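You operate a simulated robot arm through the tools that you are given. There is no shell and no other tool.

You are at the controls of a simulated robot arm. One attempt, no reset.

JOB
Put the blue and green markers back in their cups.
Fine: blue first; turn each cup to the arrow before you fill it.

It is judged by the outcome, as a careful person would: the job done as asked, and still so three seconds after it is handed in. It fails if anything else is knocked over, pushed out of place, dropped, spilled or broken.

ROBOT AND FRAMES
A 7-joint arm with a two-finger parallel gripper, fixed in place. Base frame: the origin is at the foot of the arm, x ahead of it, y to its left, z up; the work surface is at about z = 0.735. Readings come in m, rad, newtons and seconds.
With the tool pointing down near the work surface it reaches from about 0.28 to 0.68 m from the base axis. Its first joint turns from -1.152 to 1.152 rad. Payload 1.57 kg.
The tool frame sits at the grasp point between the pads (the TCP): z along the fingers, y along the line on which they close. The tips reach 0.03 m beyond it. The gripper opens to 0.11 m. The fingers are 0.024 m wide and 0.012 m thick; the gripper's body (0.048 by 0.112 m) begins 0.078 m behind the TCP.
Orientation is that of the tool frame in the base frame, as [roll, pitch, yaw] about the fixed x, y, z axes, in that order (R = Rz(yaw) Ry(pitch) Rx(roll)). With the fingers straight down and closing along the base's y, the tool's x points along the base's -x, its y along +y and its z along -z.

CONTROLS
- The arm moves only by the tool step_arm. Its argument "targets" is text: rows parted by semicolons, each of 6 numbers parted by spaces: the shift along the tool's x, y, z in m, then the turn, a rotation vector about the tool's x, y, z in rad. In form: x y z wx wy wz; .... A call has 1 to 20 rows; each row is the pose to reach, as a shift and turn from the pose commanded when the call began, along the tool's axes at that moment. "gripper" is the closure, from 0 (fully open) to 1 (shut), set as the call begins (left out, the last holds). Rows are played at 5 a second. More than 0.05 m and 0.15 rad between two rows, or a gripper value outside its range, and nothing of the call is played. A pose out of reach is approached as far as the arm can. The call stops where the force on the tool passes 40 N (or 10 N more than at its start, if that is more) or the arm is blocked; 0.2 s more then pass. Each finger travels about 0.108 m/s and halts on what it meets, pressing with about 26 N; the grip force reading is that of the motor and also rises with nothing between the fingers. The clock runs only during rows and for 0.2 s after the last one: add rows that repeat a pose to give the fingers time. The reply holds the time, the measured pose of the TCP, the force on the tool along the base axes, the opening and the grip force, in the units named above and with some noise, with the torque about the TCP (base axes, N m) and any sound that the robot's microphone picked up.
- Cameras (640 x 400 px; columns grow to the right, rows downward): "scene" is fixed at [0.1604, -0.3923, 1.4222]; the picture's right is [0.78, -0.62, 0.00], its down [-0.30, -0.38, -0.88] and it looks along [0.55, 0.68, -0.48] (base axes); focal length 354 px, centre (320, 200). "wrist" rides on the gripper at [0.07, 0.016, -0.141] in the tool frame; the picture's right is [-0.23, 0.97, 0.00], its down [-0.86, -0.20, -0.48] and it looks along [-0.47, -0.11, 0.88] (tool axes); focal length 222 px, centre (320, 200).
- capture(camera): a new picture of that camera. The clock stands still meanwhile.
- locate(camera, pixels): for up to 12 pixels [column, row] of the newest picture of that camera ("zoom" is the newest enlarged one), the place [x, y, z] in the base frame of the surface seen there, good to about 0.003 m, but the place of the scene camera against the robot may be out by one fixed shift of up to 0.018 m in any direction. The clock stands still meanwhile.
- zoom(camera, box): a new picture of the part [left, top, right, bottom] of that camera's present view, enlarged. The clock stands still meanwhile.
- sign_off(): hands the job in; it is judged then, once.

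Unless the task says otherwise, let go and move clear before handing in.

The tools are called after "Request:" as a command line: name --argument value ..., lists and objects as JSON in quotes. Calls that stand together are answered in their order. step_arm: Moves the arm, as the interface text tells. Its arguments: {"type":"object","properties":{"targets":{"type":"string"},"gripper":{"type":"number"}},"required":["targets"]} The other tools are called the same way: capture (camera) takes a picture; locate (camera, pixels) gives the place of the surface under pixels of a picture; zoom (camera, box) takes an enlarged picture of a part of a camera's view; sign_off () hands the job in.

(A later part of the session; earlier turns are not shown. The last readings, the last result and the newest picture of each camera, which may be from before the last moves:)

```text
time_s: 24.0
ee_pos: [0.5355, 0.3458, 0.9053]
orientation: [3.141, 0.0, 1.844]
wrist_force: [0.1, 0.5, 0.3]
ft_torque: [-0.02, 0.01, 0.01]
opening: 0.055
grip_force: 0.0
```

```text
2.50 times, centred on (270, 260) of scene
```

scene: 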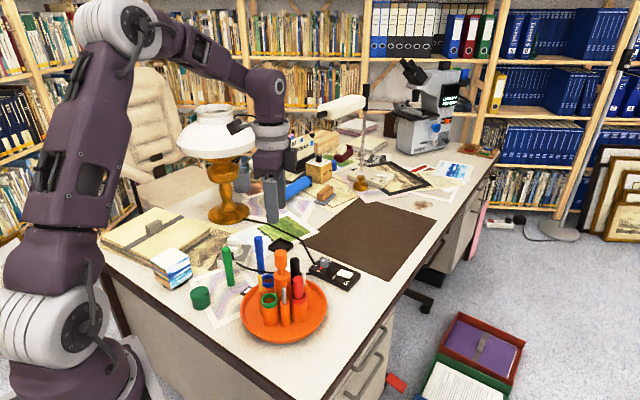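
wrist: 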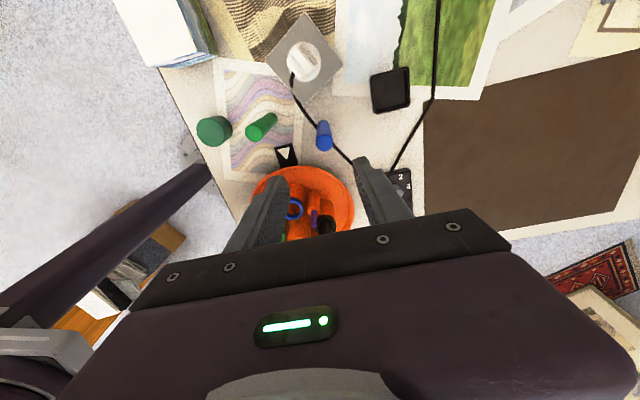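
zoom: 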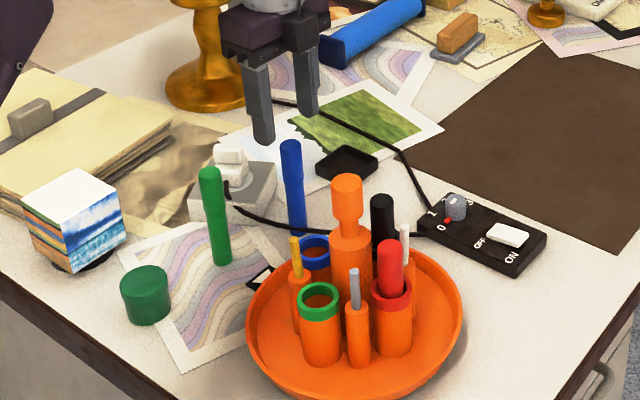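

The marker top is now at zoom (318,231), nearly centred between the fingers. I'll measure the small remaining offset.

Request:
locate --camera "zoom" --pixels '[[318, 232], [318, 208], [318, 255], [289, 230], [346, 230], [60, 195], [33, 190], [90, 195], [232, 242], [415, 200], [313, 140], [325, 140]]'

```text
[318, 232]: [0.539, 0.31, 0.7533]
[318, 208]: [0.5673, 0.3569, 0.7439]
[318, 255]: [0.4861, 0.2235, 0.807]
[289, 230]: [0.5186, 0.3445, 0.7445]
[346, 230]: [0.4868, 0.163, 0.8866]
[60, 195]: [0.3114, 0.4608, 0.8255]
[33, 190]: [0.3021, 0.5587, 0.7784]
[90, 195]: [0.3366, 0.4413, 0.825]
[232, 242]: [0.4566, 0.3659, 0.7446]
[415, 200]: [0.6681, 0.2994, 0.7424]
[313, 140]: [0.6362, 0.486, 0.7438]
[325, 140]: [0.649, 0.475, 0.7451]
```

That used the scene zoom, since it was the newest picture. I'll zoom on the wrist view again and locate on that.

Request:
zoom --camera "wrist" --box '[260, 130, 380, 205]'

```text
5.33 times, centred on (320, 168) of wrist
```

zoom: 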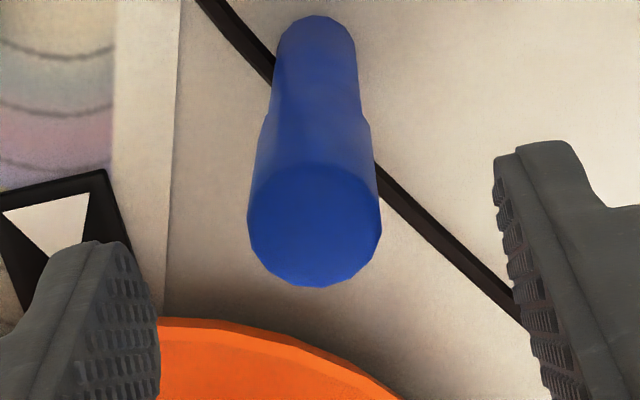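

The marker is offset about (−2,−2) mm in the tool's x and y. I'll correct that and descend around it to grip height, TCP z≈0.848.

Request:
step_arm --targets "-0.0019 -0.0021 0.01 0 0 0; -0.0019 -0.0021 0.025 0 0 0; -0.0019 -0.0021 0.04 0 0 0; -0.0019 -0.0021 0.052 0 0 0; -0.0019 -0.0021 0.058 0 0 0; -0.0019 -0.0021 0.058 0 0 0" --gripper 0.5

Request:
zoom --camera "wrist" --box '[240, 130, 400, 240]'

```text
time_s: 25.4
ee_pos: [0.5335, 0.3437, 0.8468]
orientation: [3.141, -0.001, 1.844]
wrist_force: [-0.4, 0.0, 0.4]
ft_torque: [0.0, 0.02, 0.01]
opening: 0.0552
grip_force: 0.0
```

```text
3.64 times, centred on (320, 185) of wrist
```

zoom: 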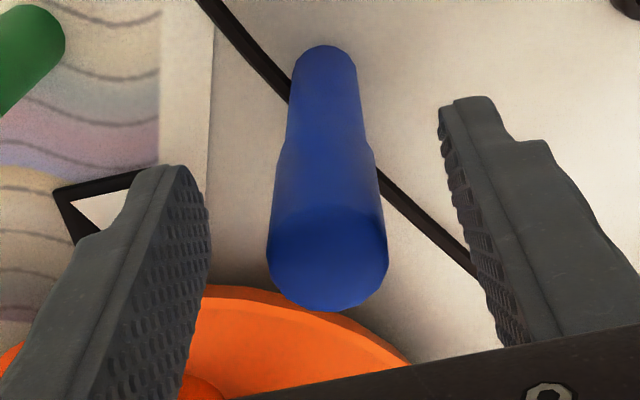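

The marker is now centred between the fingers within about 1 mm. I'll close on it.

Request:
step_arm --targets "0 0.0008 0 0 0 0; 0 0.0008 0 0 0 0; 0 0.0008 0 0 0 0; 0 0.0008 0 0 0 0" --gripper 0.92

```text
time_s: 26.4
ee_pos: [0.5335, 0.3427, 0.8473]
orientation: [-3.142, -0.001, 1.845]
wrist_force: [0.5, 0.1, -0.3]
ft_torque: [0.0, 0.02, 0.01]
opening: 0.022
grip_force: 26.4
```

The marker is gripped at 0.022 with no side load. I'll lift straight up, clear of the cable.

Request:
step_arm --targets "0 0 -0.01 0 0 0; 0 0 -0.03 0 0 0; 0 0 -0.06 0 0 0; 0 0 -0.09 0 0 0; 0 0 -0.12 0 0 0; 0 0 -0.15 0 0 0; 0 0 -0.16 0 0 0; 0 0 -0.16 0 0 0" --gripper 0.92

Request:
capture --camera "wrist"

Request:
zoom --camera "scene" --box '[190, 180, 350, 340]'

```text
time_s: 28.2
ee_pos: [0.5352, 0.3423, 1.0073]
orientation: [3.141, 0.001, 1.845]
wrist_force: [-0.1, 0.0, -0.3]
ft_torque: [0.02, 0.02, 0.02]
opening: 0.0218
grip_force: 26.0
```

```text
taken
```

wrist: 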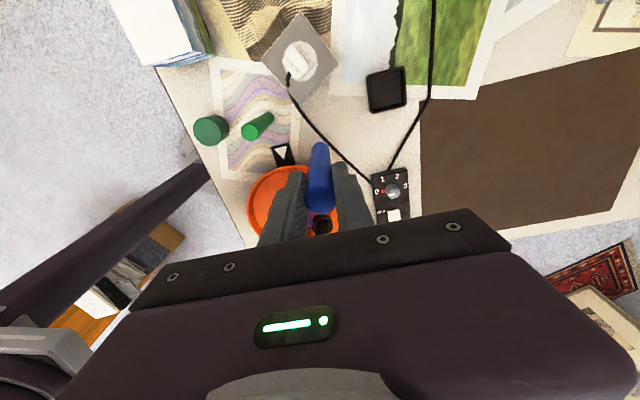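

```text
2.50 times, centred on (270, 260) of scene
```

zoom: 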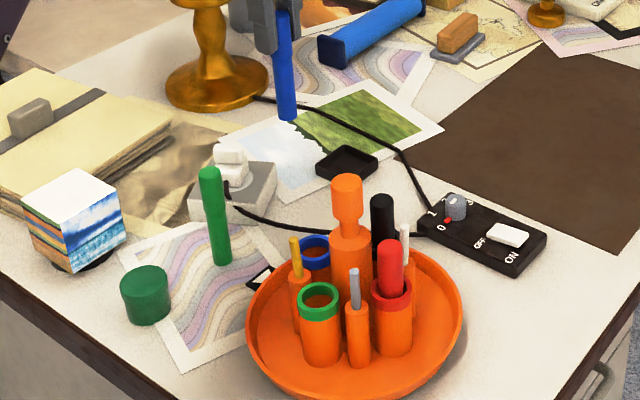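

The blue marker is held upright and the cable is undisturbed. I'll carry it over the blue cup near (0.484,0.217), keeping its bottom well above the rims.

Request:
step_arm --targets "-0.0155 -0.0118 0 0 0 0; -0.031 -0.0235 0 0 0 0; -0.0465 -0.0353 0 0 0 0; -0.062 -0.0471 0 0 0 0; -0.0774 -0.0589 0 0 0 0; -0.0929 -0.0706 0 0 0 0; -0.1084 -0.0824 0 0 0 0; -0.1084 -0.0824 0 0 0 0; -0.1084 -0.0824 0 0 0 0" --gripper 0.92

Request:
capture --camera "wrist"

Request:
zoom --camera "wrist" --box '[240, 110, 400, 220]'

Request:
zoom --camera "scene" --box '[220, 180, 340, 330]'

```text
time_s: 30.2
ee_pos: [0.4837, 0.2155, 1.0057]
orientation: [-3.141, -0.001, 1.846]
wrist_force: [0.3, -0.2, -1.1]
ft_torque: [-0.03, -0.02, -0.02]
opening: 0.0215
grip_force: 26.0
```

```text
taken
```

wrist: 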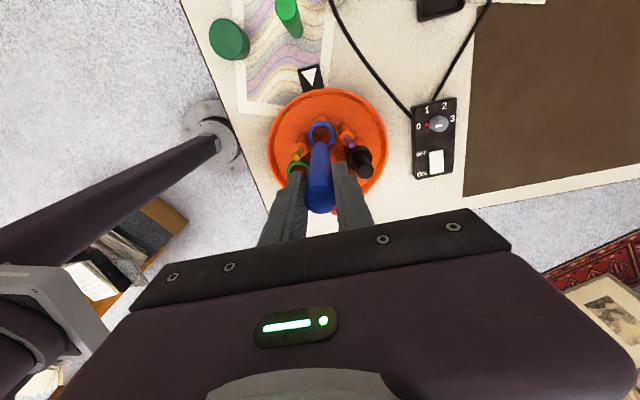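

```text
3.64 times, centred on (320, 165) of wrist
```

zoom: 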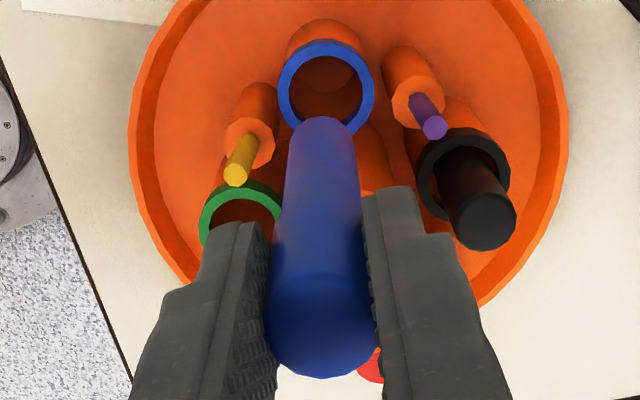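

```text
2.67 times, centred on (280, 255) of scene
```

zoom: 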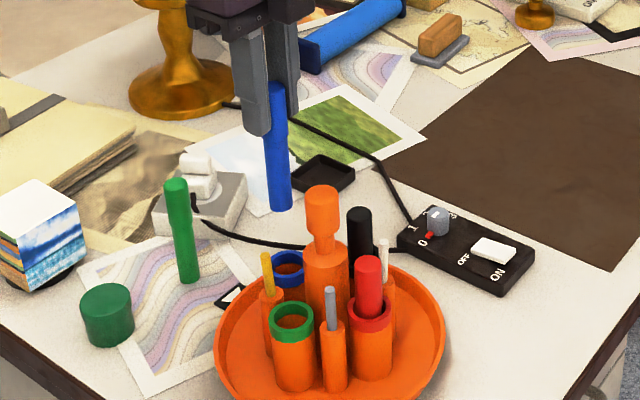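

The cup's rim (zoom ~(326,86)) and the marker's bottom (320,~117) are both visible, so I can measure the offset between them. I'll zoom tighter on the wrist view.

Request:
zoom --camera "wrist" --box '[285, 110, 360, 160]'

```text
8.00 times, centred on (322, 135) of wrist
```

zoom: 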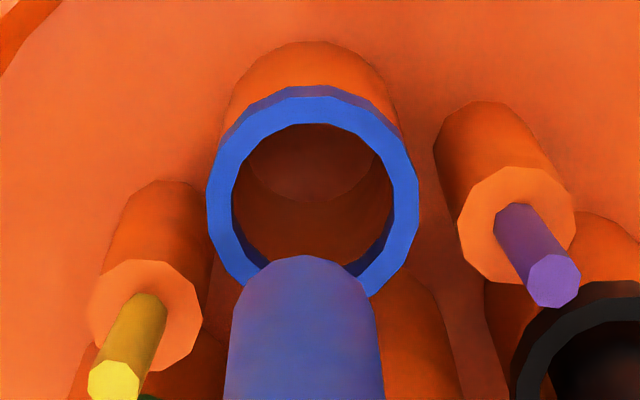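

Request:
locate --camera "zoom" --pixels '[[308, 103], [213, 200], [412, 200], [245, 135], [380, 135], [225, 245], [400, 255], [308, 260], [260, 280], [350, 280], [308, 330], [375, 340]]'

```text
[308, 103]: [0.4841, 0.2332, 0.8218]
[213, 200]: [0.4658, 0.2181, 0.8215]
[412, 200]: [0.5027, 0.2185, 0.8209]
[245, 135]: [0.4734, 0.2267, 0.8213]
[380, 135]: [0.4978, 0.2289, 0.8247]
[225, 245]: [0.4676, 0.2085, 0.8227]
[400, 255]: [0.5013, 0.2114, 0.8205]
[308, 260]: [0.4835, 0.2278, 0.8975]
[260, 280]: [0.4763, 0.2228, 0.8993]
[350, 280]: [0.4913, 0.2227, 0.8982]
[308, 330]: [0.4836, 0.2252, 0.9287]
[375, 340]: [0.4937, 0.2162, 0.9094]
```

The cup centre lies about (+1.3,+1.7) mm from the marker axis in tool x,y, and the mouth leaves about ±3.8 mm of play. I'll correct and lower until the marker's bottom is just above the rim.

Request:
step_arm --targets "0.0013 0.0017 0.01 0 0 0; 0.0013 0.0017 0.025 0 0 0; 0.0013 0.0017 0.04 0 0 0; 0.0013 0.0017 0.053 0 0 0; 0.0013 0.0017 0.06 0 0 0; 0.0013 0.0017 0.06 0 0 0" --gripper 0.92

Request:
zoom --camera "scene" --box '[230, 200, 330, 320]'

Request:
zoom --camera "wrist" --box '[270, 100, 370, 170]'

```text
time_s: 31.6
ee_pos: [0.4855, 0.2176, 0.9473]
orientation: [3.142, 0.0, 1.846]
wrist_force: [0.0, -0.2, -0.6]
ft_torque: [-0.04, 0.01, -0.01]
opening: 0.0218
grip_force: 25.5
```

```text
3.33 times, centred on (280, 260) of scene
```

zoom: 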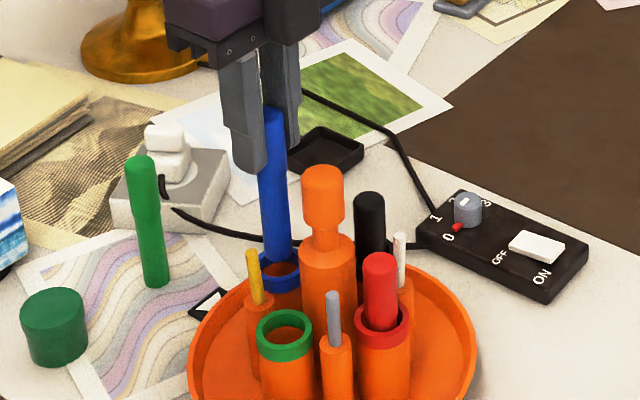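

```text
5.71 times, centred on (320, 135) of wrist
```

zoom: 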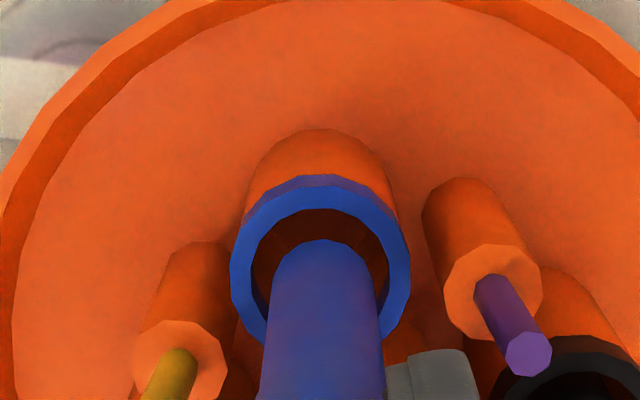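

The marker's bottom is just above the rim and centred in it within about 1 mm. I'll lower it into the cup, stopping short of the floor.

Request:
step_arm --targets "-0.0008 -0.0002 0.006 0 0 0; -0.0008 -0.0002 0.014 0 0 0; -0.0008 -0.0002 0.024 0 0 0; -0.0008 -0.0002 0.036 0 0 0; -0.0008 -0.0002 0.048 0 0 0; -0.0008 -0.0002 0.058 0 0 0; -0.0008 -0.0002 0.066 0 0 0; -0.0008 -0.0002 0.072 0 0 0; -0.0008 -0.0002 0.072 0 0 0" --gripper 0.92

Request:
zoom --camera "scene" --box '[230, 200, 330, 320]'

Request:
zoom --camera "wrist" --box '[250, 100, 390, 220]'

```text
time_s: 33.6
ee_pos: [0.4851, 0.2173, 0.8757]
orientation: [3.14, 0.0, 1.846]
wrist_force: [0.1, -0.2, -1.1]
ft_torque: [0.02, 0.03, 0.0]
opening: 0.0219
grip_force: 25.9
```

```text
3.33 times, centred on (280, 260) of scene
```

zoom: 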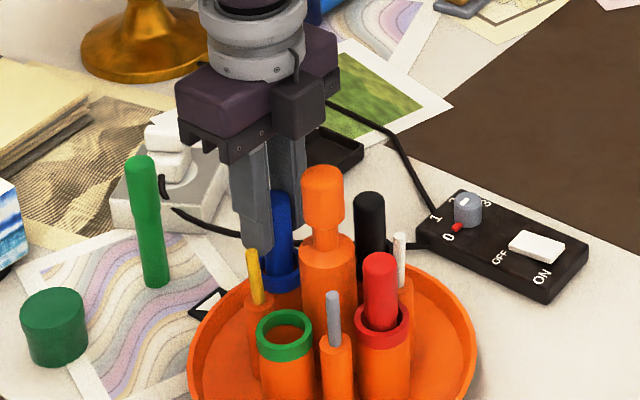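

```text
3.33 times, centred on (320, 160) of wrist
```

zoom: 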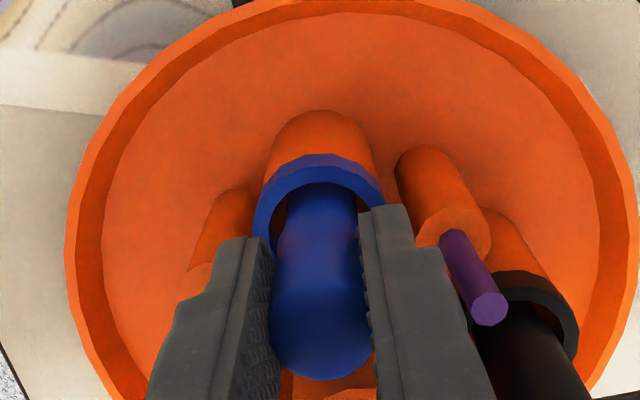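

The marker is inside the cup with no contact force. I'll go down the last centimetre slowly to seat it.

Request:
step_arm --targets "0 0 0.002 0 0 0; 0 0 0.004 0 0 0; 0 0 0.006 0 0 0; 0 0 0.008 0 0 0; 0 0 0.0095 0 0 0" --gripper 0.92

```text
time_s: 34.8
ee_pos: [0.4859, 0.2175, 0.8661]
orientation: [-3.141, -0.001, 1.845]
wrist_force: [-0.2, -0.6, -0.6]
ft_torque: [0.0, 0.01, -0.01]
opening: 0.0215
grip_force: 26.4
```

No contact yet; the marker's bottom is at about 0.7535. I'll go down 1 mm at a time.

Request:
step_arm --targets "0 0 0.001 0 0 0; 0 0 0.002 0 0 0; 0 0 0.002 0 0 0" --gripper 0.92

```text
time_s: 35.6
ee_pos: [0.4848, 0.2177, 0.866]
orientation: [3.14, -0.001, 1.848]
wrist_force: [-1.3, 1.2, 17.4]
ft_torque: [0.08, 0.09, 0.03]
opening: 0.0217
grip_force: 26.0
```

17 N upward means the marker is on the cup floor. I'll back off 1 mm, open only a few millimetres to stay clear of the pens, then rise.

Request:
step_arm --targets "0 0 -0.001 0 0 0; 0 0 -0.001 0 0 0" --gripper 0.92

Request:
step_arm --targets "0 0 0 0 0 0; 0 0 0 0 0 0; 0 0 0 0 0 0" --gripper 0.735

Request:
zoom --camera "wrist" --box '[250, 100, 390, 220]'

Request:
zoom --camera "scene" --box '[230, 200, 330, 320]'

```text
time_s: 36.2
ee_pos: [0.4851, 0.2177, 0.8646]
orientation: [3.141, -0.002, 1.846]
wrist_force: [-0.5, -0.4, 15.6]
ft_torque: [-0.01, 0.03, 0.02]
opening: 0.0218
grip_force: 26.0
```

```text
time_s: 37.0
ee_pos: [0.4847, 0.2173, 0.8639]
orientation: [-3.141, -0.001, 1.845]
wrist_force: [0.0, 0.5, 0.0]
ft_torque: [0.01, 0.03, 0.02]
opening: 0.0292
grip_force: 0.0
```

```text
3.33 times, centred on (320, 160) of wrist
```

zoom: 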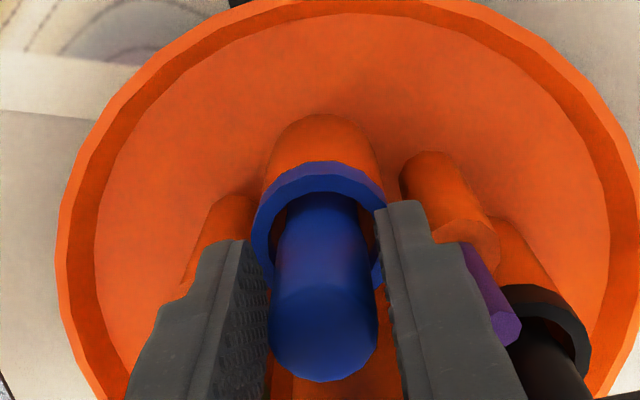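

```text
3.33 times, centred on (280, 260) of scene
```

zoom: 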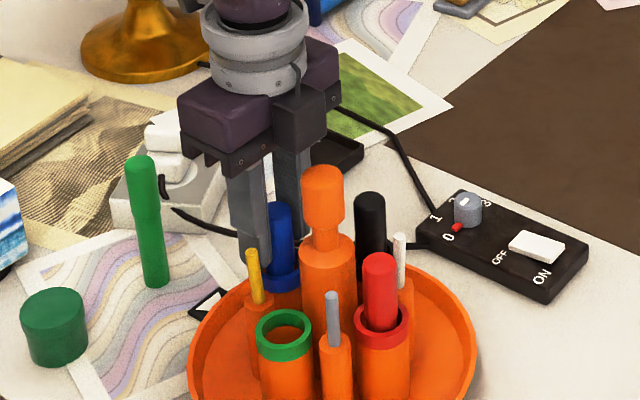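

The marker is free of both fingers and standing in the cup. I'll rise straight up and inspect it.

Request:
step_arm --targets "0 0 -0.01 0 0 0; 0 0 -0.03 0 0 0; 0 0 -0.055 0 0 0; 0 0 -0.09 0 0 0; 0 0 -0.13 0 0 0; 0 0 -0.17 0 0 0; 0 0 -0.188 0 0 0; 0 0 -0.188 0 0 0" --gripper 0.735

Request:
capture --camera "scene"

Request:
capture --camera "wrist"

Request:
zoom --camera "scene" --box '[200, 220, 360, 345]'

```text
time_s: 38.8
ee_pos: [0.4835, 0.218, 1.051]
orientation: [3.14, 0.0, 1.846]
wrist_force: [-0.6, -0.7, 0.1]
ft_torque: [-0.01, 0.02, 0.0]
opening: 0.0292
grip_force: 0.1
```

```text
taken
```

scene: 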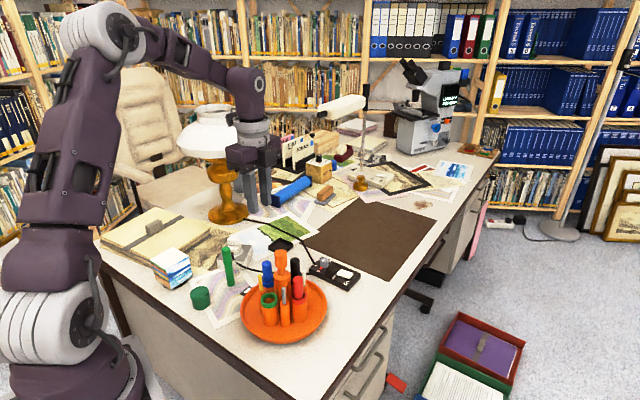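

```text
taken
```

wrist: 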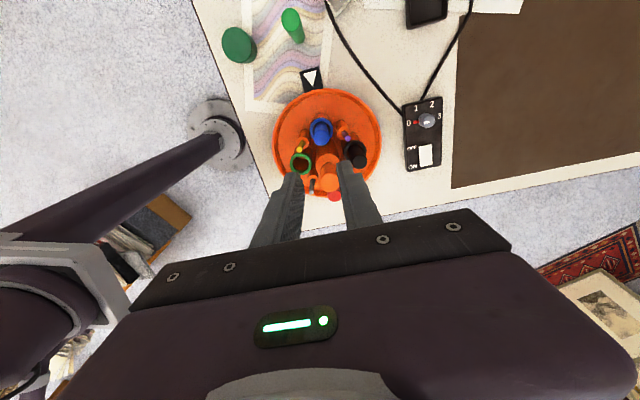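

```text
3.20 times, centred on (280, 282) of scene
```

zoom: 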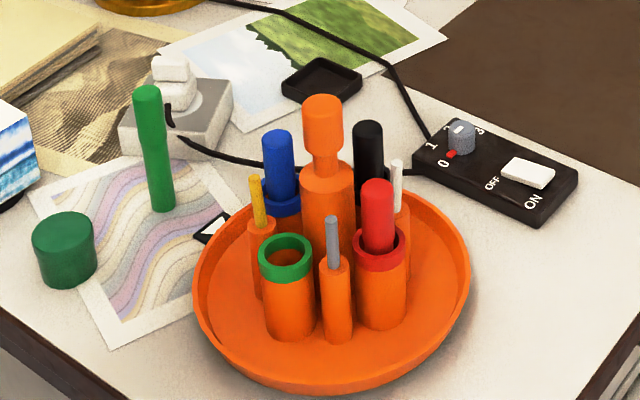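

The blue marker stands in its cup, and everything else is in place. Now I'll return over the knob and rewind the wrist by 90° so the next clockwise quarter turn ends at the insertion yaw.

Request:
step_arm --targets "-0.0041 -0.0001 0 0 0 -0.1209; -0.0081 -0.0002 0 0 0 -0.2417; -0.0122 -0.0003 0 0 0 -0.3626; -0.0162 -0.0004 0 0 0 -0.4834; -0.0203 -0.0005 0 0 0 -0.6043; -0.0244 -0.0007 0 0 0 -0.7251; -0.0284 -0.0008 0 0 0 -0.846; -0.0325 -0.0009 0 0 0 -0.9668; -0.0365 -0.001 0 0 0 -1.0877; -0.0406 -0.0011 0 0 0 -1.2085; -0.0446 -0.0012 0 0 0 -1.3294; -0.0487 -0.0013 0 0 0 -1.4502; -0.0487 -0.0013 0 0 0 -1.571; -0.0487 -0.0013 0 0 0 -1.571; -0.0487 -0.0013 0 0 0 -1.571" --gripper 0.5

Request:
capture --camera "wrist"

Request:
zoom --camera "wrist" --box '[250, 60, 390, 180]'

```text
time_s: 42.0
ee_pos: [0.4964, 0.1705, 1.0527]
orientation: [-3.141, 0.001, -2.865]
wrist_force: [-0.5, -0.3, 0.7]
ft_torque: [-0.01, 0.01, 0.01]
opening: 0.0549
grip_force: 0.1
```

```text
taken
```

wrist: 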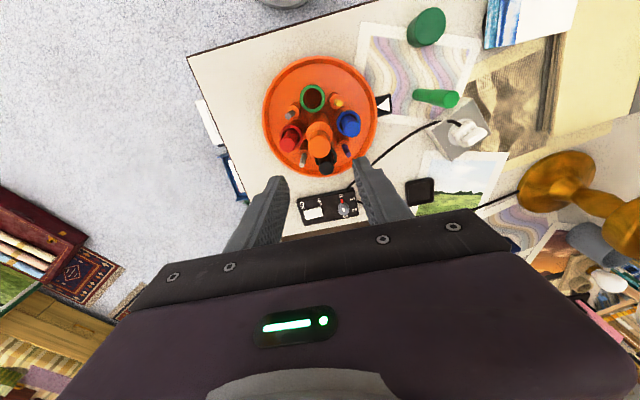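

```text
3.33 times, centred on (320, 120) of wrist
```

zoom: 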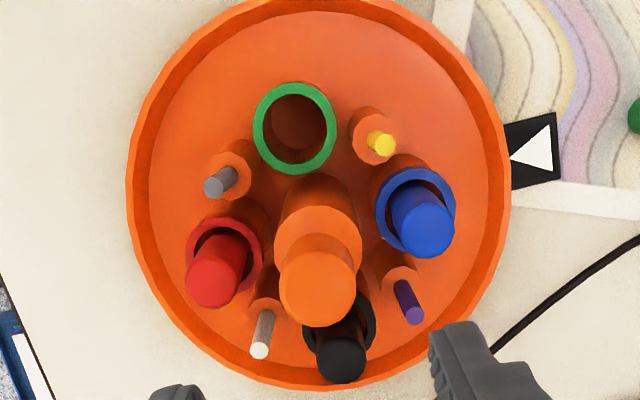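

The knob is at zoom (317,288), about 1.7 mm toward −y from the finger centre. I'll correct and lower to just above the knob, then check again.

Request:
step_arm --targets "-0.0003 -0.0017 0.02 0 0 0; -0.0003 -0.0017 0.045 0 0 0; -0.0003 -0.0017 0.07 0 0 0; -0.0003 -0.0017 0.08 0 0 0; -0.0003 -0.0017 0.08 0 0 0" --gripper 0.5

Request:
zoom --camera "wrist" --box '[270, 120, 370, 200]'

```text
time_s: 43.2
ee_pos: [0.4973, 0.1695, 0.9721]
orientation: [3.141, -0.001, -2.867]
wrist_force: [-0.1, 0.3, -0.6]
ft_torque: [-0.01, 0.0, 0.03]
opening: 0.055
grip_force: 0.0
```

```text
5.00 times, centred on (320, 160) of wrist
```

zoom: 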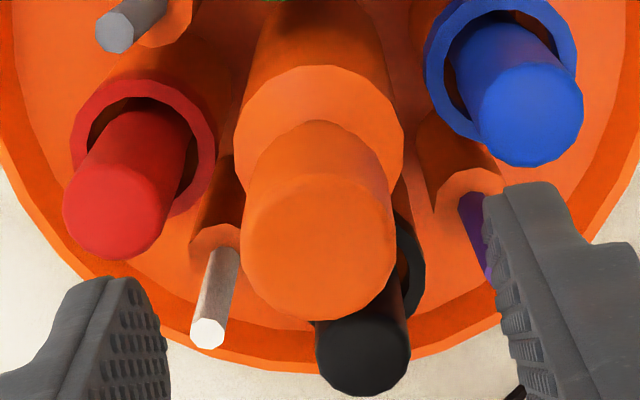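

Only about 0.8 mm remains. The blue and red markers now lie along the closing line, so I'll narrow the fingers to 0.044 before I descend over the knob.

Request:
step_arm --targets "0 -0.0008 0 0 0 0; 0 -0.0008 0.002 0 0 0; 0 -0.0008 0.015 0 0 0; 0 -0.0008 0.03 0 0 0; 0 -0.0008 0.045 0 0 0; 0 -0.0008 0.055 0 0 0; 0 -0.0008 0.0585 0 0 0; 0 -0.0008 0.0585 0 0 0" --gripper 0.6

Request:
zoom --camera "wrist" --box '[250, 110, 390, 230]'

```text
time_s: 45.0
ee_pos: [0.4972, 0.1684, 0.9134]
orientation: [-3.141, -0.001, -2.868]
wrist_force: [0.8, 0.4, -0.1]
ft_torque: [0.01, 0.03, 0.01]
opening: 0.0437
grip_force: 0.0
```

```text
3.33 times, centred on (320, 170) of wrist
```

zoom: 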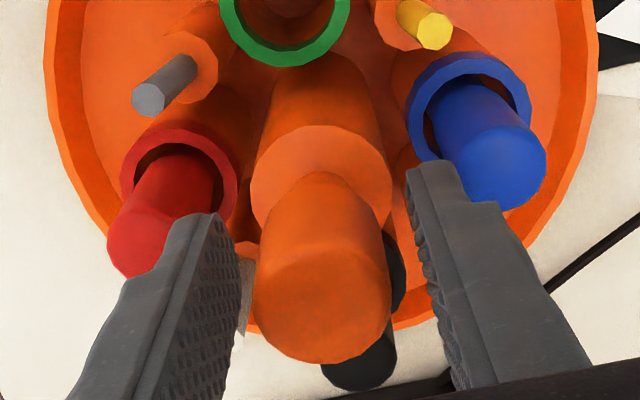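

The knob is centred (322 against an expected 323). I'll close lightly and read the load.

Request:
step_arm --targets "0 0 0 0 0 0; 0 0 0 0 0 0; 0 0 0 0 0 0" --gripper 0.8

```text
time_s: 45.8
ee_pos: [0.497, 0.1687, 0.9145]
orientation: [-3.142, 0.001, -2.867]
wrist_force: [0.7, 0.9, -3.4]
ft_torque: [-0.19, -0.42, -0.01]
opening: 0.0287
grip_force: 38.3
```

The grip is centred with nearly no load. I'll turn clockwise in stages, first 0.48 rad, and watch the load.

Request:
step_arm --targets "0 0 0 0 0 0.06; 0 0 0 0 0 0.12; 0 0 0 0 0 0.18; 0 0 0 0 0 0.24; 0 0 0 0 0 0.3; 0 0 0 0 0 0.36; 0 0 0 0 0 0.42; 0 0 0 0 0 0.48" --gripper 0.8

```text
time_s: 47.5
ee_pos: [0.4979, 0.1697, 0.9132]
orientation: [3.139, -0.001, 2.985]
wrist_force: [4.1, 5.6, -8.4]
ft_torque: [-0.52, -0.43, 0.03]
opening: 0.029
grip_force: 38.9
stopped in row 8: the force on the tool passed its limit at 40 N (the readings are from after the stop); the commanded pose is now the measured one
```

A momentary load stopped that stage after 0.43 rad, and the arm has now relaxed at its actual pose with low load. I'll check that the carousel followed before I continue.

Request:
zoom --camera "wrist" --box '[230, 50, 410, 230]'

Request:
zoom --camera "scene" --box '[200, 200, 360, 345]'

```text
2.22 times, centred on (320, 140) of wrist
```

zoom: 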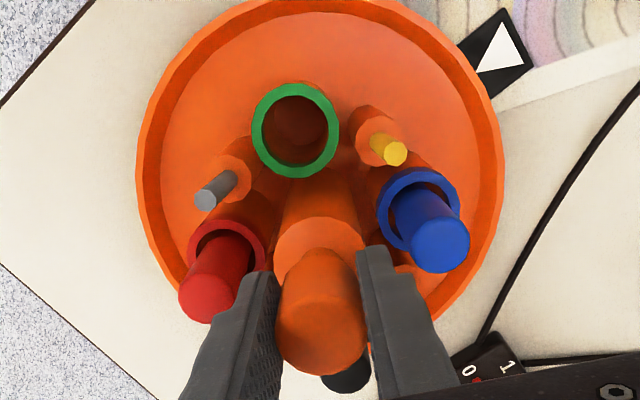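

```text
2.76 times, centred on (280, 272) of scene
```

zoom: 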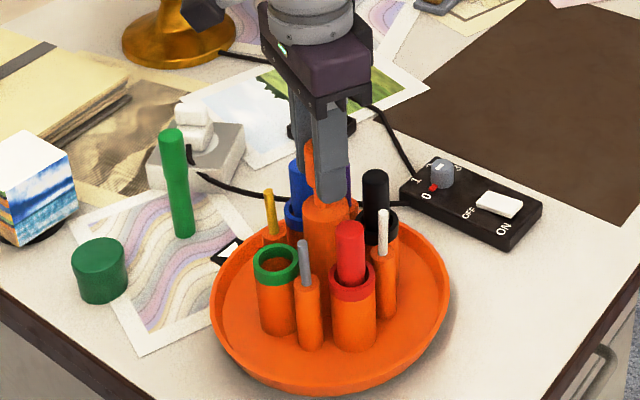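

The carousel turned with the gripper and all the pens are upright. I'll continue in smaller, slower increments.

Request:
step_arm --targets "0 0 0 0 0 0.04; 0 0 0 0 0 0.08; 0 0 0 0 0 0.12; 0 0 0 0 0 0.16; 0 0 0 0 0 0.2; 0 0 0 0 0 0.2" --gripper 0.8

```text
time_s: 48.9
ee_pos: [0.4977, 0.1709, 0.9131]
orientation: [3.14, 0.001, 2.784]
wrist_force: [9.0, 5.9, -6.7]
ft_torque: [-0.23, 1.0, -0.04]
opening: 0.0288
grip_force: 38.8
```

The load is small. I'll nudge by half a millimetre to relieve it and keep turning.

Request:
step_arm --targets "-0.0004 0.0006 0 0 0 0.04; -0.0004 0.0006 0 0 0 0.08; -0.0004 0.0006 0 0 0 0.12; -0.0004 0.0006 0 0 0 0.16; -0.0004 0.0006 0 0 0 0.2; -0.0004 0.0006 0 0 0 0.24; -0.0004 0.0006 0 0 0 0.24" --gripper 0.8

```text
time_s: 50.5
ee_pos: [0.4983, 0.1712, 0.9138]
orientation: [3.139, -0.002, 2.544]
wrist_force: [1.4, 10.8, -8.1]
ft_torque: [0.1, 1.11, -0.02]
opening: 0.0287
grip_force: 39.2
```

The load is still modest at about 11 N in +y. I'll nudge that way and continue.

Request:
step_arm --targets "0.0004 0.0007 0 0 0 0.04; 0.0004 0.0007 0 0 0 0.08; 0.0004 0.0007 0 0 0 0.12; 0.0004 0.0007 0 0 0 0.16; 0.0004 0.0007 0 0 0 0.2; 0.0004 0.0007 0 0 0 0.24; 0.0004 0.0007 0 0 0 0.24" --gripper 0.8

```text
time_s: 52.1
ee_pos: [0.499, 0.1704, 0.9131]
orientation: [3.14, 0.0, 2.305]
wrist_force: [5.4, 2.7, -11.8]
ft_torque: [-1.0, -0.16, 0.02]
opening: 0.0288
grip_force: 38.5
```

The load is low. I'll continue with another 0.24 rad.

Request:
step_arm --targets "0.0001 0.0004 0.0003 0 0 0.04; 0.0001 0.0004 0.0003 0 0 0.08; 0.0001 0.0004 0.0003 0 0 0.12; 0.0001 0.0004 0.0003 0 0 0.16; 0.0001 0.0004 0.0003 0 0 0.2; 0.0001 0.0004 0.0003 0 0 0.24; 0.0001 0.0004 0.0003 0 0 0.24" --gripper 0.8

Request:
zoom --camera "wrist" --box '[230, 20, 410, 200]'

```text
time_s: 53.7
ee_pos: [0.4991, 0.1698, 0.9147]
orientation: [-3.141, -0.002, 2.066]
wrist_force: [3.3, -1.1, -10.0]
ft_torque: [-0.12, 0.0, -0.05]
opening: 0.0289
grip_force: 38.7
```

```text
2.22 times, centred on (320, 110) of wrist
```

zoom: 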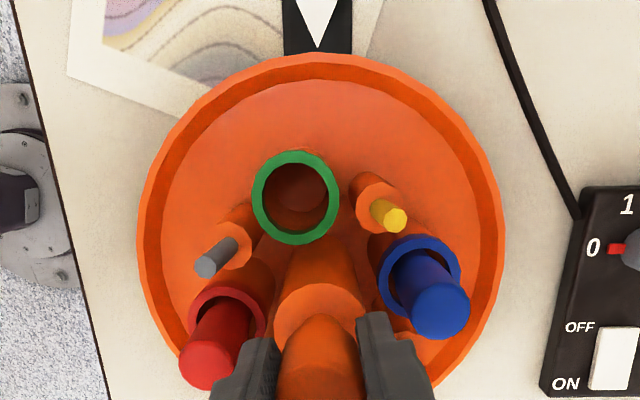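

The green cup is approaching the arrow (tip at zoom (318,48)). I'll make the final ~0.233 rad.

Request:
step_arm --targets "0 0 0.0002 0 0 0.04; 0 0 0.0002 0 0 0.08; 0 0 0.0002 0 0 0.12; 0 0 0.0002 0 0 0.16; 0 0 0.0002 0 0 0.2; 0 0 0.0002 0 0 0.233; 0 0 0.0002 0 0 0.233" --gripper 0.8

Request:
zoom --camera "wrist" --box '[230, 20, 410, 200]'

```text
time_s: 55.3
ee_pos: [0.4994, 0.1707, 0.9137]
orientation: [3.139, -0.002, 1.832]
wrist_force: [-0.1, -2.3, 32.6]
ft_torque: [-0.35, 0.5, 0.11]
opening: 0.029
grip_force: 38.8
```

```text
2.22 times, centred on (320, 110) of wrist
```

zoom: 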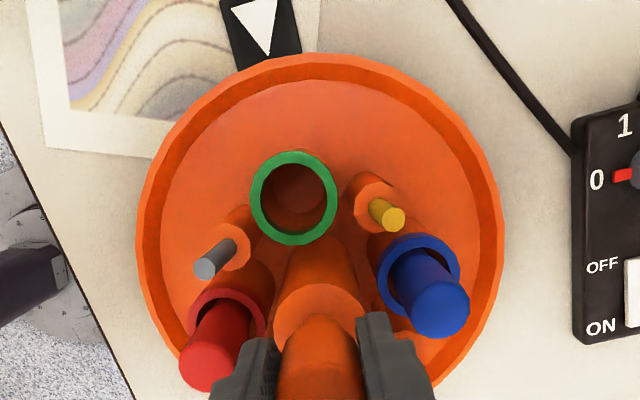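

Green is near the arrow now. I'll release the knob, rise straight up and measure the alignment.

Request:
step_arm --targets "0 0 0 0 0 0; 0 0 0 0 0 0; 0 0 -0.02 0 0 0; 0 0 -0.05 0 0 0; 0 0 -0.085 0 0 0; 0 0 -0.12 0 0 0; 0 0 -0.14 0 0 0; 0 0 -0.14 0 0 0" --gripper 0.6

Request:
capture --camera "wrist"

Request:
zoom --camera "wrist" --box '[230, 20, 410, 180]'

```text
time_s: 57.1
ee_pos: [0.499, 0.1693, 1.053]
orientation: [-3.141, -0.002, 1.834]
wrist_force: [0.4, 0.5, -0.2]
ft_torque: [-0.01, -0.03, 0.03]
opening: 0.0437
grip_force: 0.1
```

```text
taken
```

wrist: 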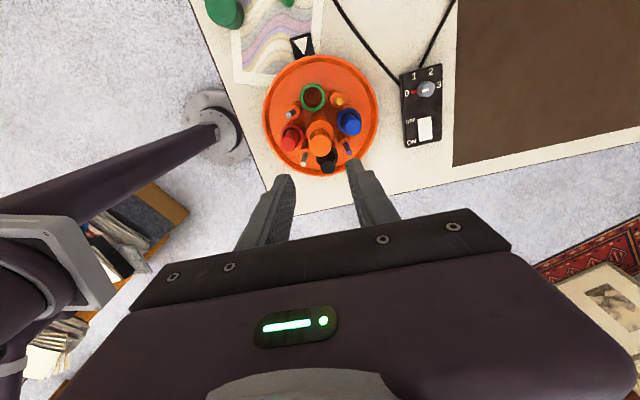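

```text
2.50 times, centred on (320, 100) of wrist
```

zoom: 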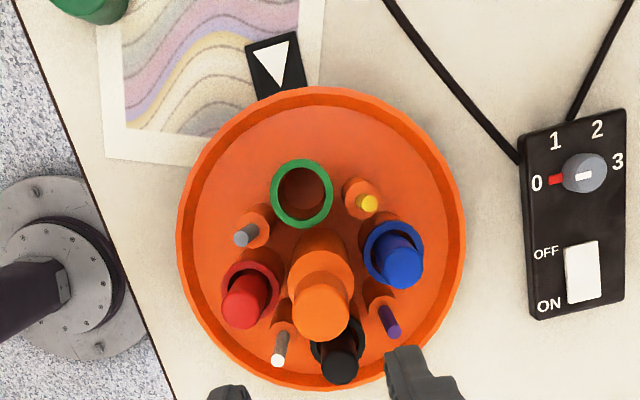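

Now I'll measure the green rim, the pens, the knob and the arrow to check the angle.

Request:
locate --camera "zoom" --pixels '[[302, 162], [302, 224], [274, 193], [330, 193], [280, 84], [258, 53], [287, 44], [243, 237], [370, 204], [278, 361], [396, 335], [321, 310]]'

Request:
locate --camera "zoom" --pixels '[[321, 286], [321, 337], [297, 312], [345, 312], [182, 200], [225, 125], [300, 90], [370, 98], [430, 150], [462, 230], [179, 260], [445, 300]]'

Request:
locate --camera "zoom" --pixels '[[246, 50], [296, 33], [304, 84], [260, 100], [395, 225], [367, 250], [420, 245], [404, 268], [340, 365], [242, 308], [250, 265], [224, 285]]'

```text
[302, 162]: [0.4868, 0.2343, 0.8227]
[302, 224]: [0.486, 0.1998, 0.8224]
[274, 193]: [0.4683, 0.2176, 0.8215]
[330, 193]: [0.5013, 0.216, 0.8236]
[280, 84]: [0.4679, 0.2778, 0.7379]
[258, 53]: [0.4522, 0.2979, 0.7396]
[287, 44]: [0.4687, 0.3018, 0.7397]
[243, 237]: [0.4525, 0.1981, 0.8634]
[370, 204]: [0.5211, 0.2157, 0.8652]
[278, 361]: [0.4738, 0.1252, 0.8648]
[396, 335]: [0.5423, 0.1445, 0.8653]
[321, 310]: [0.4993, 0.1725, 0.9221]
```

```text
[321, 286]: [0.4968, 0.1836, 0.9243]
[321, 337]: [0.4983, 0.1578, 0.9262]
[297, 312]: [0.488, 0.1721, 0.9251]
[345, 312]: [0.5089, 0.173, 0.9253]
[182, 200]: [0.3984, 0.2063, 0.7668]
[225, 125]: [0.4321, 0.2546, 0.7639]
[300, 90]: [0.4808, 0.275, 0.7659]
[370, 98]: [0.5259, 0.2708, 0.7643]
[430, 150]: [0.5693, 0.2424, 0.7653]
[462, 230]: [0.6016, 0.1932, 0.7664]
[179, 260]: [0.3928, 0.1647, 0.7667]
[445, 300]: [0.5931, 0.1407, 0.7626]
```

```text
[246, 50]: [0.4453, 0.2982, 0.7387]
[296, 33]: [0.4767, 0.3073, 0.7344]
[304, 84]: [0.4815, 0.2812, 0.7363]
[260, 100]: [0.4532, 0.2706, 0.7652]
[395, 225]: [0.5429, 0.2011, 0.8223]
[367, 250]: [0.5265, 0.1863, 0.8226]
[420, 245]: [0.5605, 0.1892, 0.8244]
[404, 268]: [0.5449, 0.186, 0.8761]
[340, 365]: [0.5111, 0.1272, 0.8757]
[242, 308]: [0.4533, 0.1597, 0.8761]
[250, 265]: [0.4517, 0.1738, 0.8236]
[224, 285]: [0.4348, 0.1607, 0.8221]
```

Green averages about 105.6° against the arrow's ~105.8°, so it is aligned. Now I'll move above the green marker near (0.4415,0.352).

Request:
step_arm --targets "0.0239 -0.001 0.006 0 0 0; 0.0477 -0.002 0.012 0 0 0; 0.0716 -0.003 0.018 0 0 0; 0.0955 -0.004 0.024 0 0 0; 0.1193 -0.005 0.03 0 0 0; 0.1432 -0.006 0.036 0 0 0; 0.167 -0.007 0.042 0 0 0; 0.1909 -0.008 0.047 0 0 0; 0.1909 -0.008 0.047 0 0 0" --gripper 0.5

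Request:
capture --camera "wrist"

Request:
zoom --camera "wrist" --box '[250, 90, 390, 210]'

```text
time_s: 59.1
ee_pos: [0.4417, 0.3533, 1.007]
orientation: [3.142, -0.003, 1.833]
wrist_force: [0.7, -0.6, -0.6]
ft_torque: [0.01, 0.02, -0.02]
opening: 0.0551
grip_force: 0.1
```

```text
taken
```

wrist: 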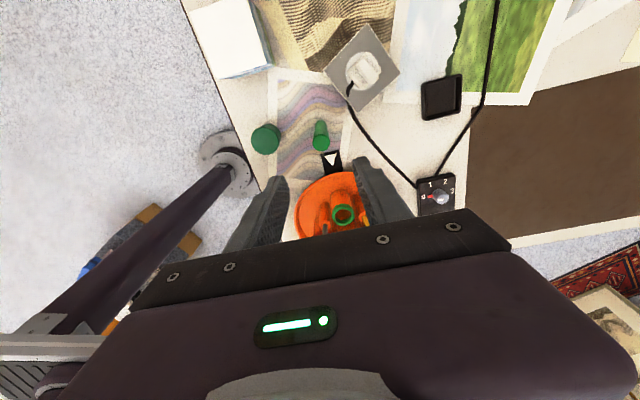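

```text
3.33 times, centred on (320, 150) of wrist
```

zoom: 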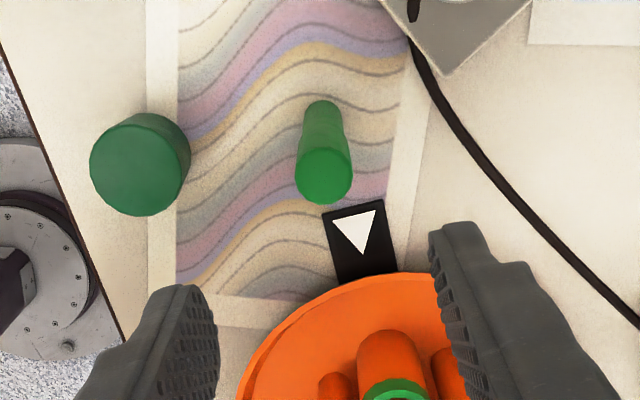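

The green marker top is at zoom (324,176), within about 1 mm of the finger centre. I'll correct and descend to just above it.

Request:
step_arm --targets "-0.001 0.0007 0.02 0 0 0; -0.001 0.0007 0.045 0 0 0; -0.001 0.0007 0.07 0 0 0; -0.001 0.0007 0.09 0 0 0; -0.001 0.0007 0.1 0 0 0; -0.001 0.0007 0.1 0 0 0" --gripper 0.5

Request:
zoom --camera "wrist" --box '[260, 130, 380, 205]'

```text
time_s: 60.5
ee_pos: [0.4411, 0.3517, 0.9066]
orientation: [-3.14, -0.002, 1.833]
wrist_force: [-0.2, 0.3, -0.9]
ft_torque: [0.01, -0.01, 0.02]
opening: 0.0549
grip_force: 0.0
```

```text
5.33 times, centred on (320, 168) of wrist
```

zoom: 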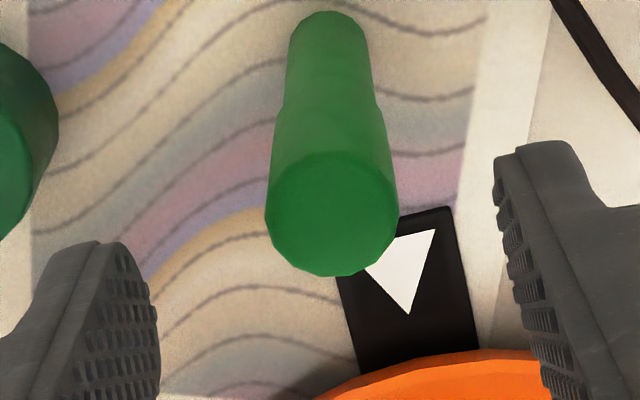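

The offset is about +1.3 mm in tool y. I'll correct it and descend around the marker to grip height.

Request:
step_arm --targets "-0.0002 0.0013 0.01 0 0 0; -0.0002 0.0013 0.025 0 0 0; -0.0002 0.0013 0.04 0 0 0; -0.0002 0.0013 0.052 0 0 0; -0.0002 0.0013 0.058 0 0 0; -0.0002 0.0013 0.058 0 0 0" --gripper 0.5

Request:
zoom --camera "wrist" --box '[240, 130, 400, 240]'

```text
time_s: 61.9
ee_pos: [0.4438, 0.3518, 0.8483]
orientation: [-3.14, 0.0, 1.83]
wrist_force: [-0.3, -0.4, -0.2]
ft_torque: [0.01, 0.02, 0.02]
opening: 0.0551
grip_force: 0.0
```

```text
3.64 times, centred on (320, 185) of wrist
```

zoom: 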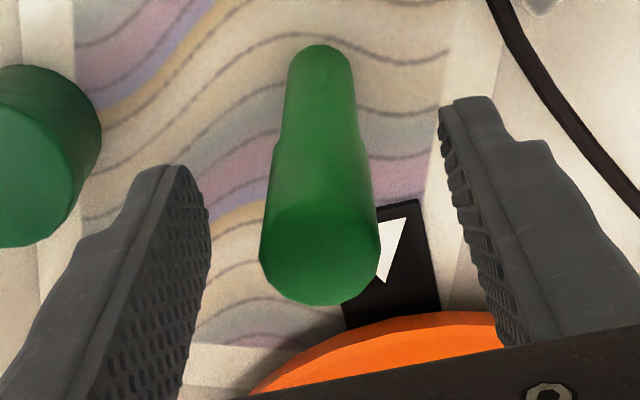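

It is centred within a millimetre. I'll close on the green marker.

Request:
step_arm --targets "0.0005 -0.0005 0 0 0 0; 0.0005 -0.0005 0 0 0 0; 0.0005 -0.0005 0 0 0 0; 0.0005 -0.0005 0 0 0 0" --gripper 0.92

Request:
step_arm --targets "0 0 -0.01 0 0 0; 0 0 -0.03 0 0 0; 0 0 -0.06 0 0 0; 0 0 -0.09 0 0 0; 0 0 -0.12 0 0 0; 0 0 -0.15 0 0 0; 0 0 -0.16 0 0 0; 0 0 -0.16 0 0 0" --gripper 0.92

Request:
capture --camera "scene"

```text
time_s: 62.9
ee_pos: [0.4433, 0.3517, 0.8491]
orientation: [-3.141, -0.001, 1.831]
wrist_force: [-0.1, -0.4, 0.5]
ft_torque: [0.01, 0.03, 0.03]
opening: 0.0221
grip_force: 26.4
```

```text
time_s: 64.7
ee_pos: [0.443, 0.3522, 1.0089]
orientation: [-3.14, -0.001, 1.833]
wrist_force: [-0.2, -0.2, -0.1]
ft_torque: [0.04, 0.0, 0.06]
opening: 0.0218
grip_force: 26.1
```

```text
taken
```

scene: 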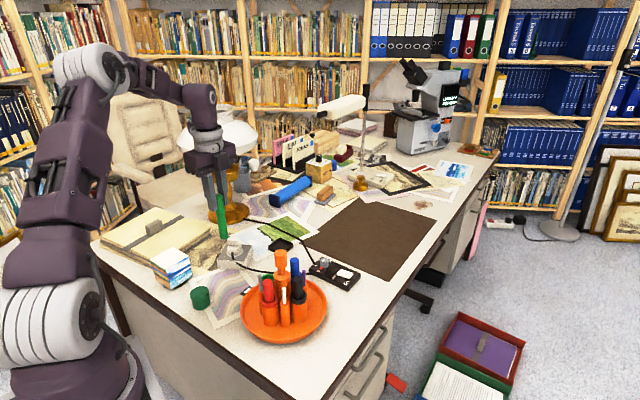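

The green marker is gripped and lifted. I'll carry it over the green cup.

Request:
step_arm --targets "-0.0201 0.0008 0 0 0 0; -0.0402 0.0016 0 0 0 0; -0.0603 0.0024 0 0 0 0; -0.0805 0.0033 0 0 0 0; -0.1006 0.0041 0 0 0 0; -0.1207 0.0049 0 0 0 0; -0.1408 0.0057 0 0 0 0; -0.1408 0.0057 0 0 0 0; -0.1408 0.0057 0 0 0 0" --gripper 0.92

Request:
capture --camera "wrist"

Request:
zoom --camera "wrist" --box '[285, 110, 360, 160]'

```text
time_s: 66.7
ee_pos: [0.4847, 0.2191, 1.0059]
orientation: [-3.141, -0.001, 1.831]
wrist_force: [0.4, -0.1, -0.3]
ft_torque: [-0.03, 0.0, 0.0]
opening: 0.0217
grip_force: 25.8
```

```text
taken
```

wrist: 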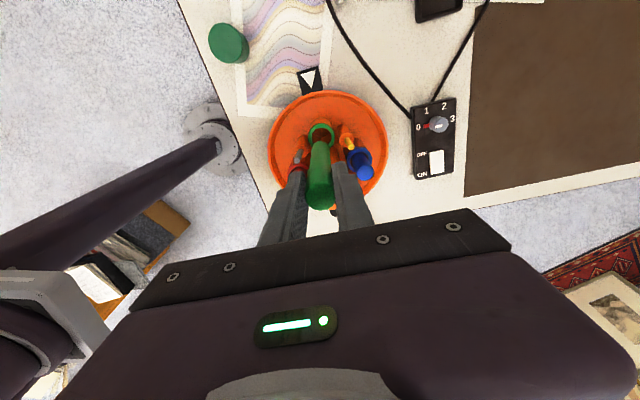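

```text
8.00 times, centred on (322, 135) of wrist
```

zoom: 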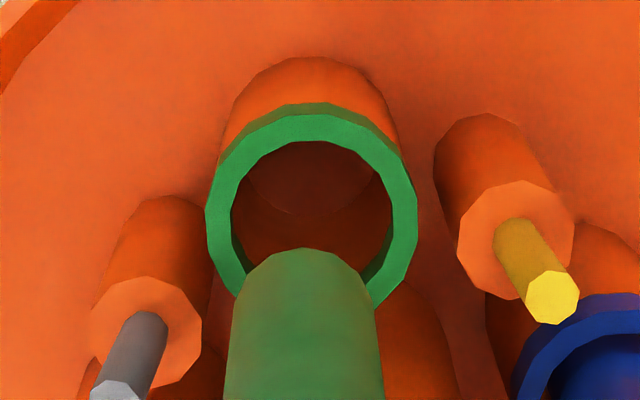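

Relative to the marker, the cup is about (−2.5,+0.7) mm in tool axes. I'll correct and lower to just above the rim.

Request:
step_arm --targets "-0.0025 0.0007 0.01 0 0 0; -0.0025 0.0007 0.025 0 0 0; -0.0025 0.0007 0.04 0 0 0; -0.0025 0.0007 0.053 0 0 0; -0.0025 0.0007 0.06 0 0 0; -0.0025 0.0007 0.06 0 0 0" --gripper 0.92

Request:
zoom --camera "scene" --box '[230, 200, 330, 320]'

Request:
zoom --camera "wrist" --box '[270, 100, 370, 170]'

```text
time_s: 68.1
ee_pos: [0.4856, 0.2158, 0.9485]
orientation: [3.14, -0.003, 1.833]
wrist_force: [0.2, 0.3, -0.3]
ft_torque: [-0.01, -0.02, -0.02]
opening: 0.0217
grip_force: 26.5
```

```text
3.33 times, centred on (280, 260) of scene
```

zoom: 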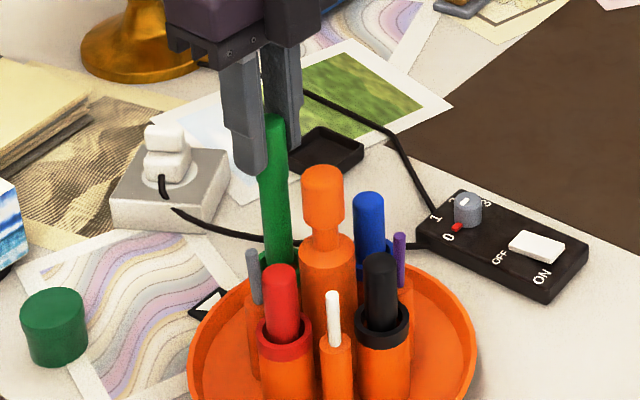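

```text
5.71 times, centred on (320, 135) of wrist
```

zoom: 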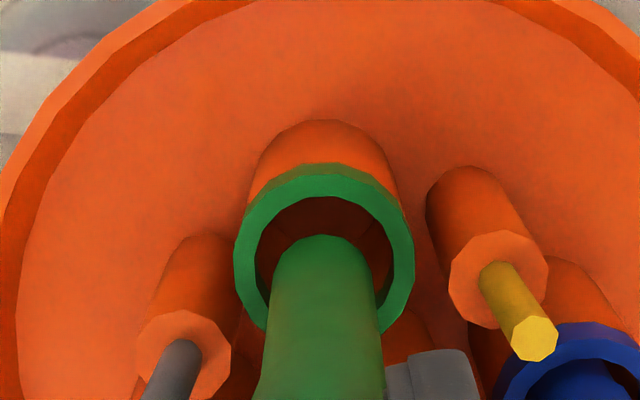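

The marker is centred in the mouth within about 1 mm. I'll lower it into the cup, stopping short of the floor.

Request:
step_arm --targets "0.0007 0.0003 0.006 0 0 0; 0.0007 0.0003 0.014 0 0 0; 0.0007 0.0003 0.024 0 0 0; 0.0007 0.0003 0.036 0 0 0; 0.0007 0.0003 0.048 0 0 0; 0.0007 0.0003 0.058 0 0 0; 0.0007 0.0003 0.066 0 0 0; 0.0007 0.0003 0.072 0 0 0; 0.0007 0.0003 0.072 0 0 0" --gripper 0.92

Request:
zoom --camera "wrist" --box '[250, 100, 390, 220]'

```text
time_s: 70.1
ee_pos: [0.4856, 0.2178, 0.8753]
orientation: [3.141, -0.002, 1.831]
wrist_force: [-0.7, 0.0, -1.0]
ft_torque: [0.02, -0.01, 0.02]
opening: 0.0215
grip_force: 25.5
```

```text
3.33 times, centred on (320, 160) of wrist
```

zoom: 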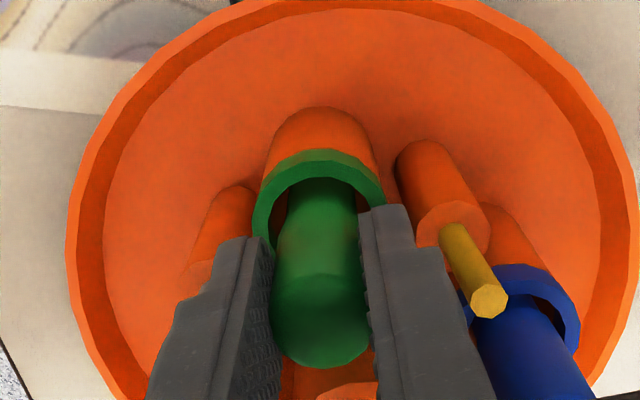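

The green marker is inside its cup with no contact force. I'll lower it slowly to the floor.

Request:
step_arm --targets "0 0 0.002 0 0 0; 0 0 0.004 0 0 0; 0 0 0.006 0 0 0; 0 0 0.008 0 0 0; 0 0 0.0095 0 0 0" --gripper 0.92

Request:
step_arm --targets "0 0 0.001 0 0 0; 0 0 0.0015 0 0 0; 0 0 0.0015 0 0 0" --gripper 0.92

```text
time_s: 71.3
ee_pos: [0.4862, 0.2164, 0.8685]
orientation: [3.14, -0.004, 1.831]
wrist_force: [-2.4, -1.1, 22.8]
ft_torque: [-0.12, 0.14, -0.07]
opening: 0.0217
grip_force: 25.9
```

```text
time_s: 72.1
ee_pos: [0.4861, 0.2171, 0.8653]
orientation: [3.141, -0.003, 1.832]
wrist_force: [-0.3, 1.6, 21.0]
ft_torque: [0.12, 0.02, 0.0]
opening: 0.0215
grip_force: 25.9
```

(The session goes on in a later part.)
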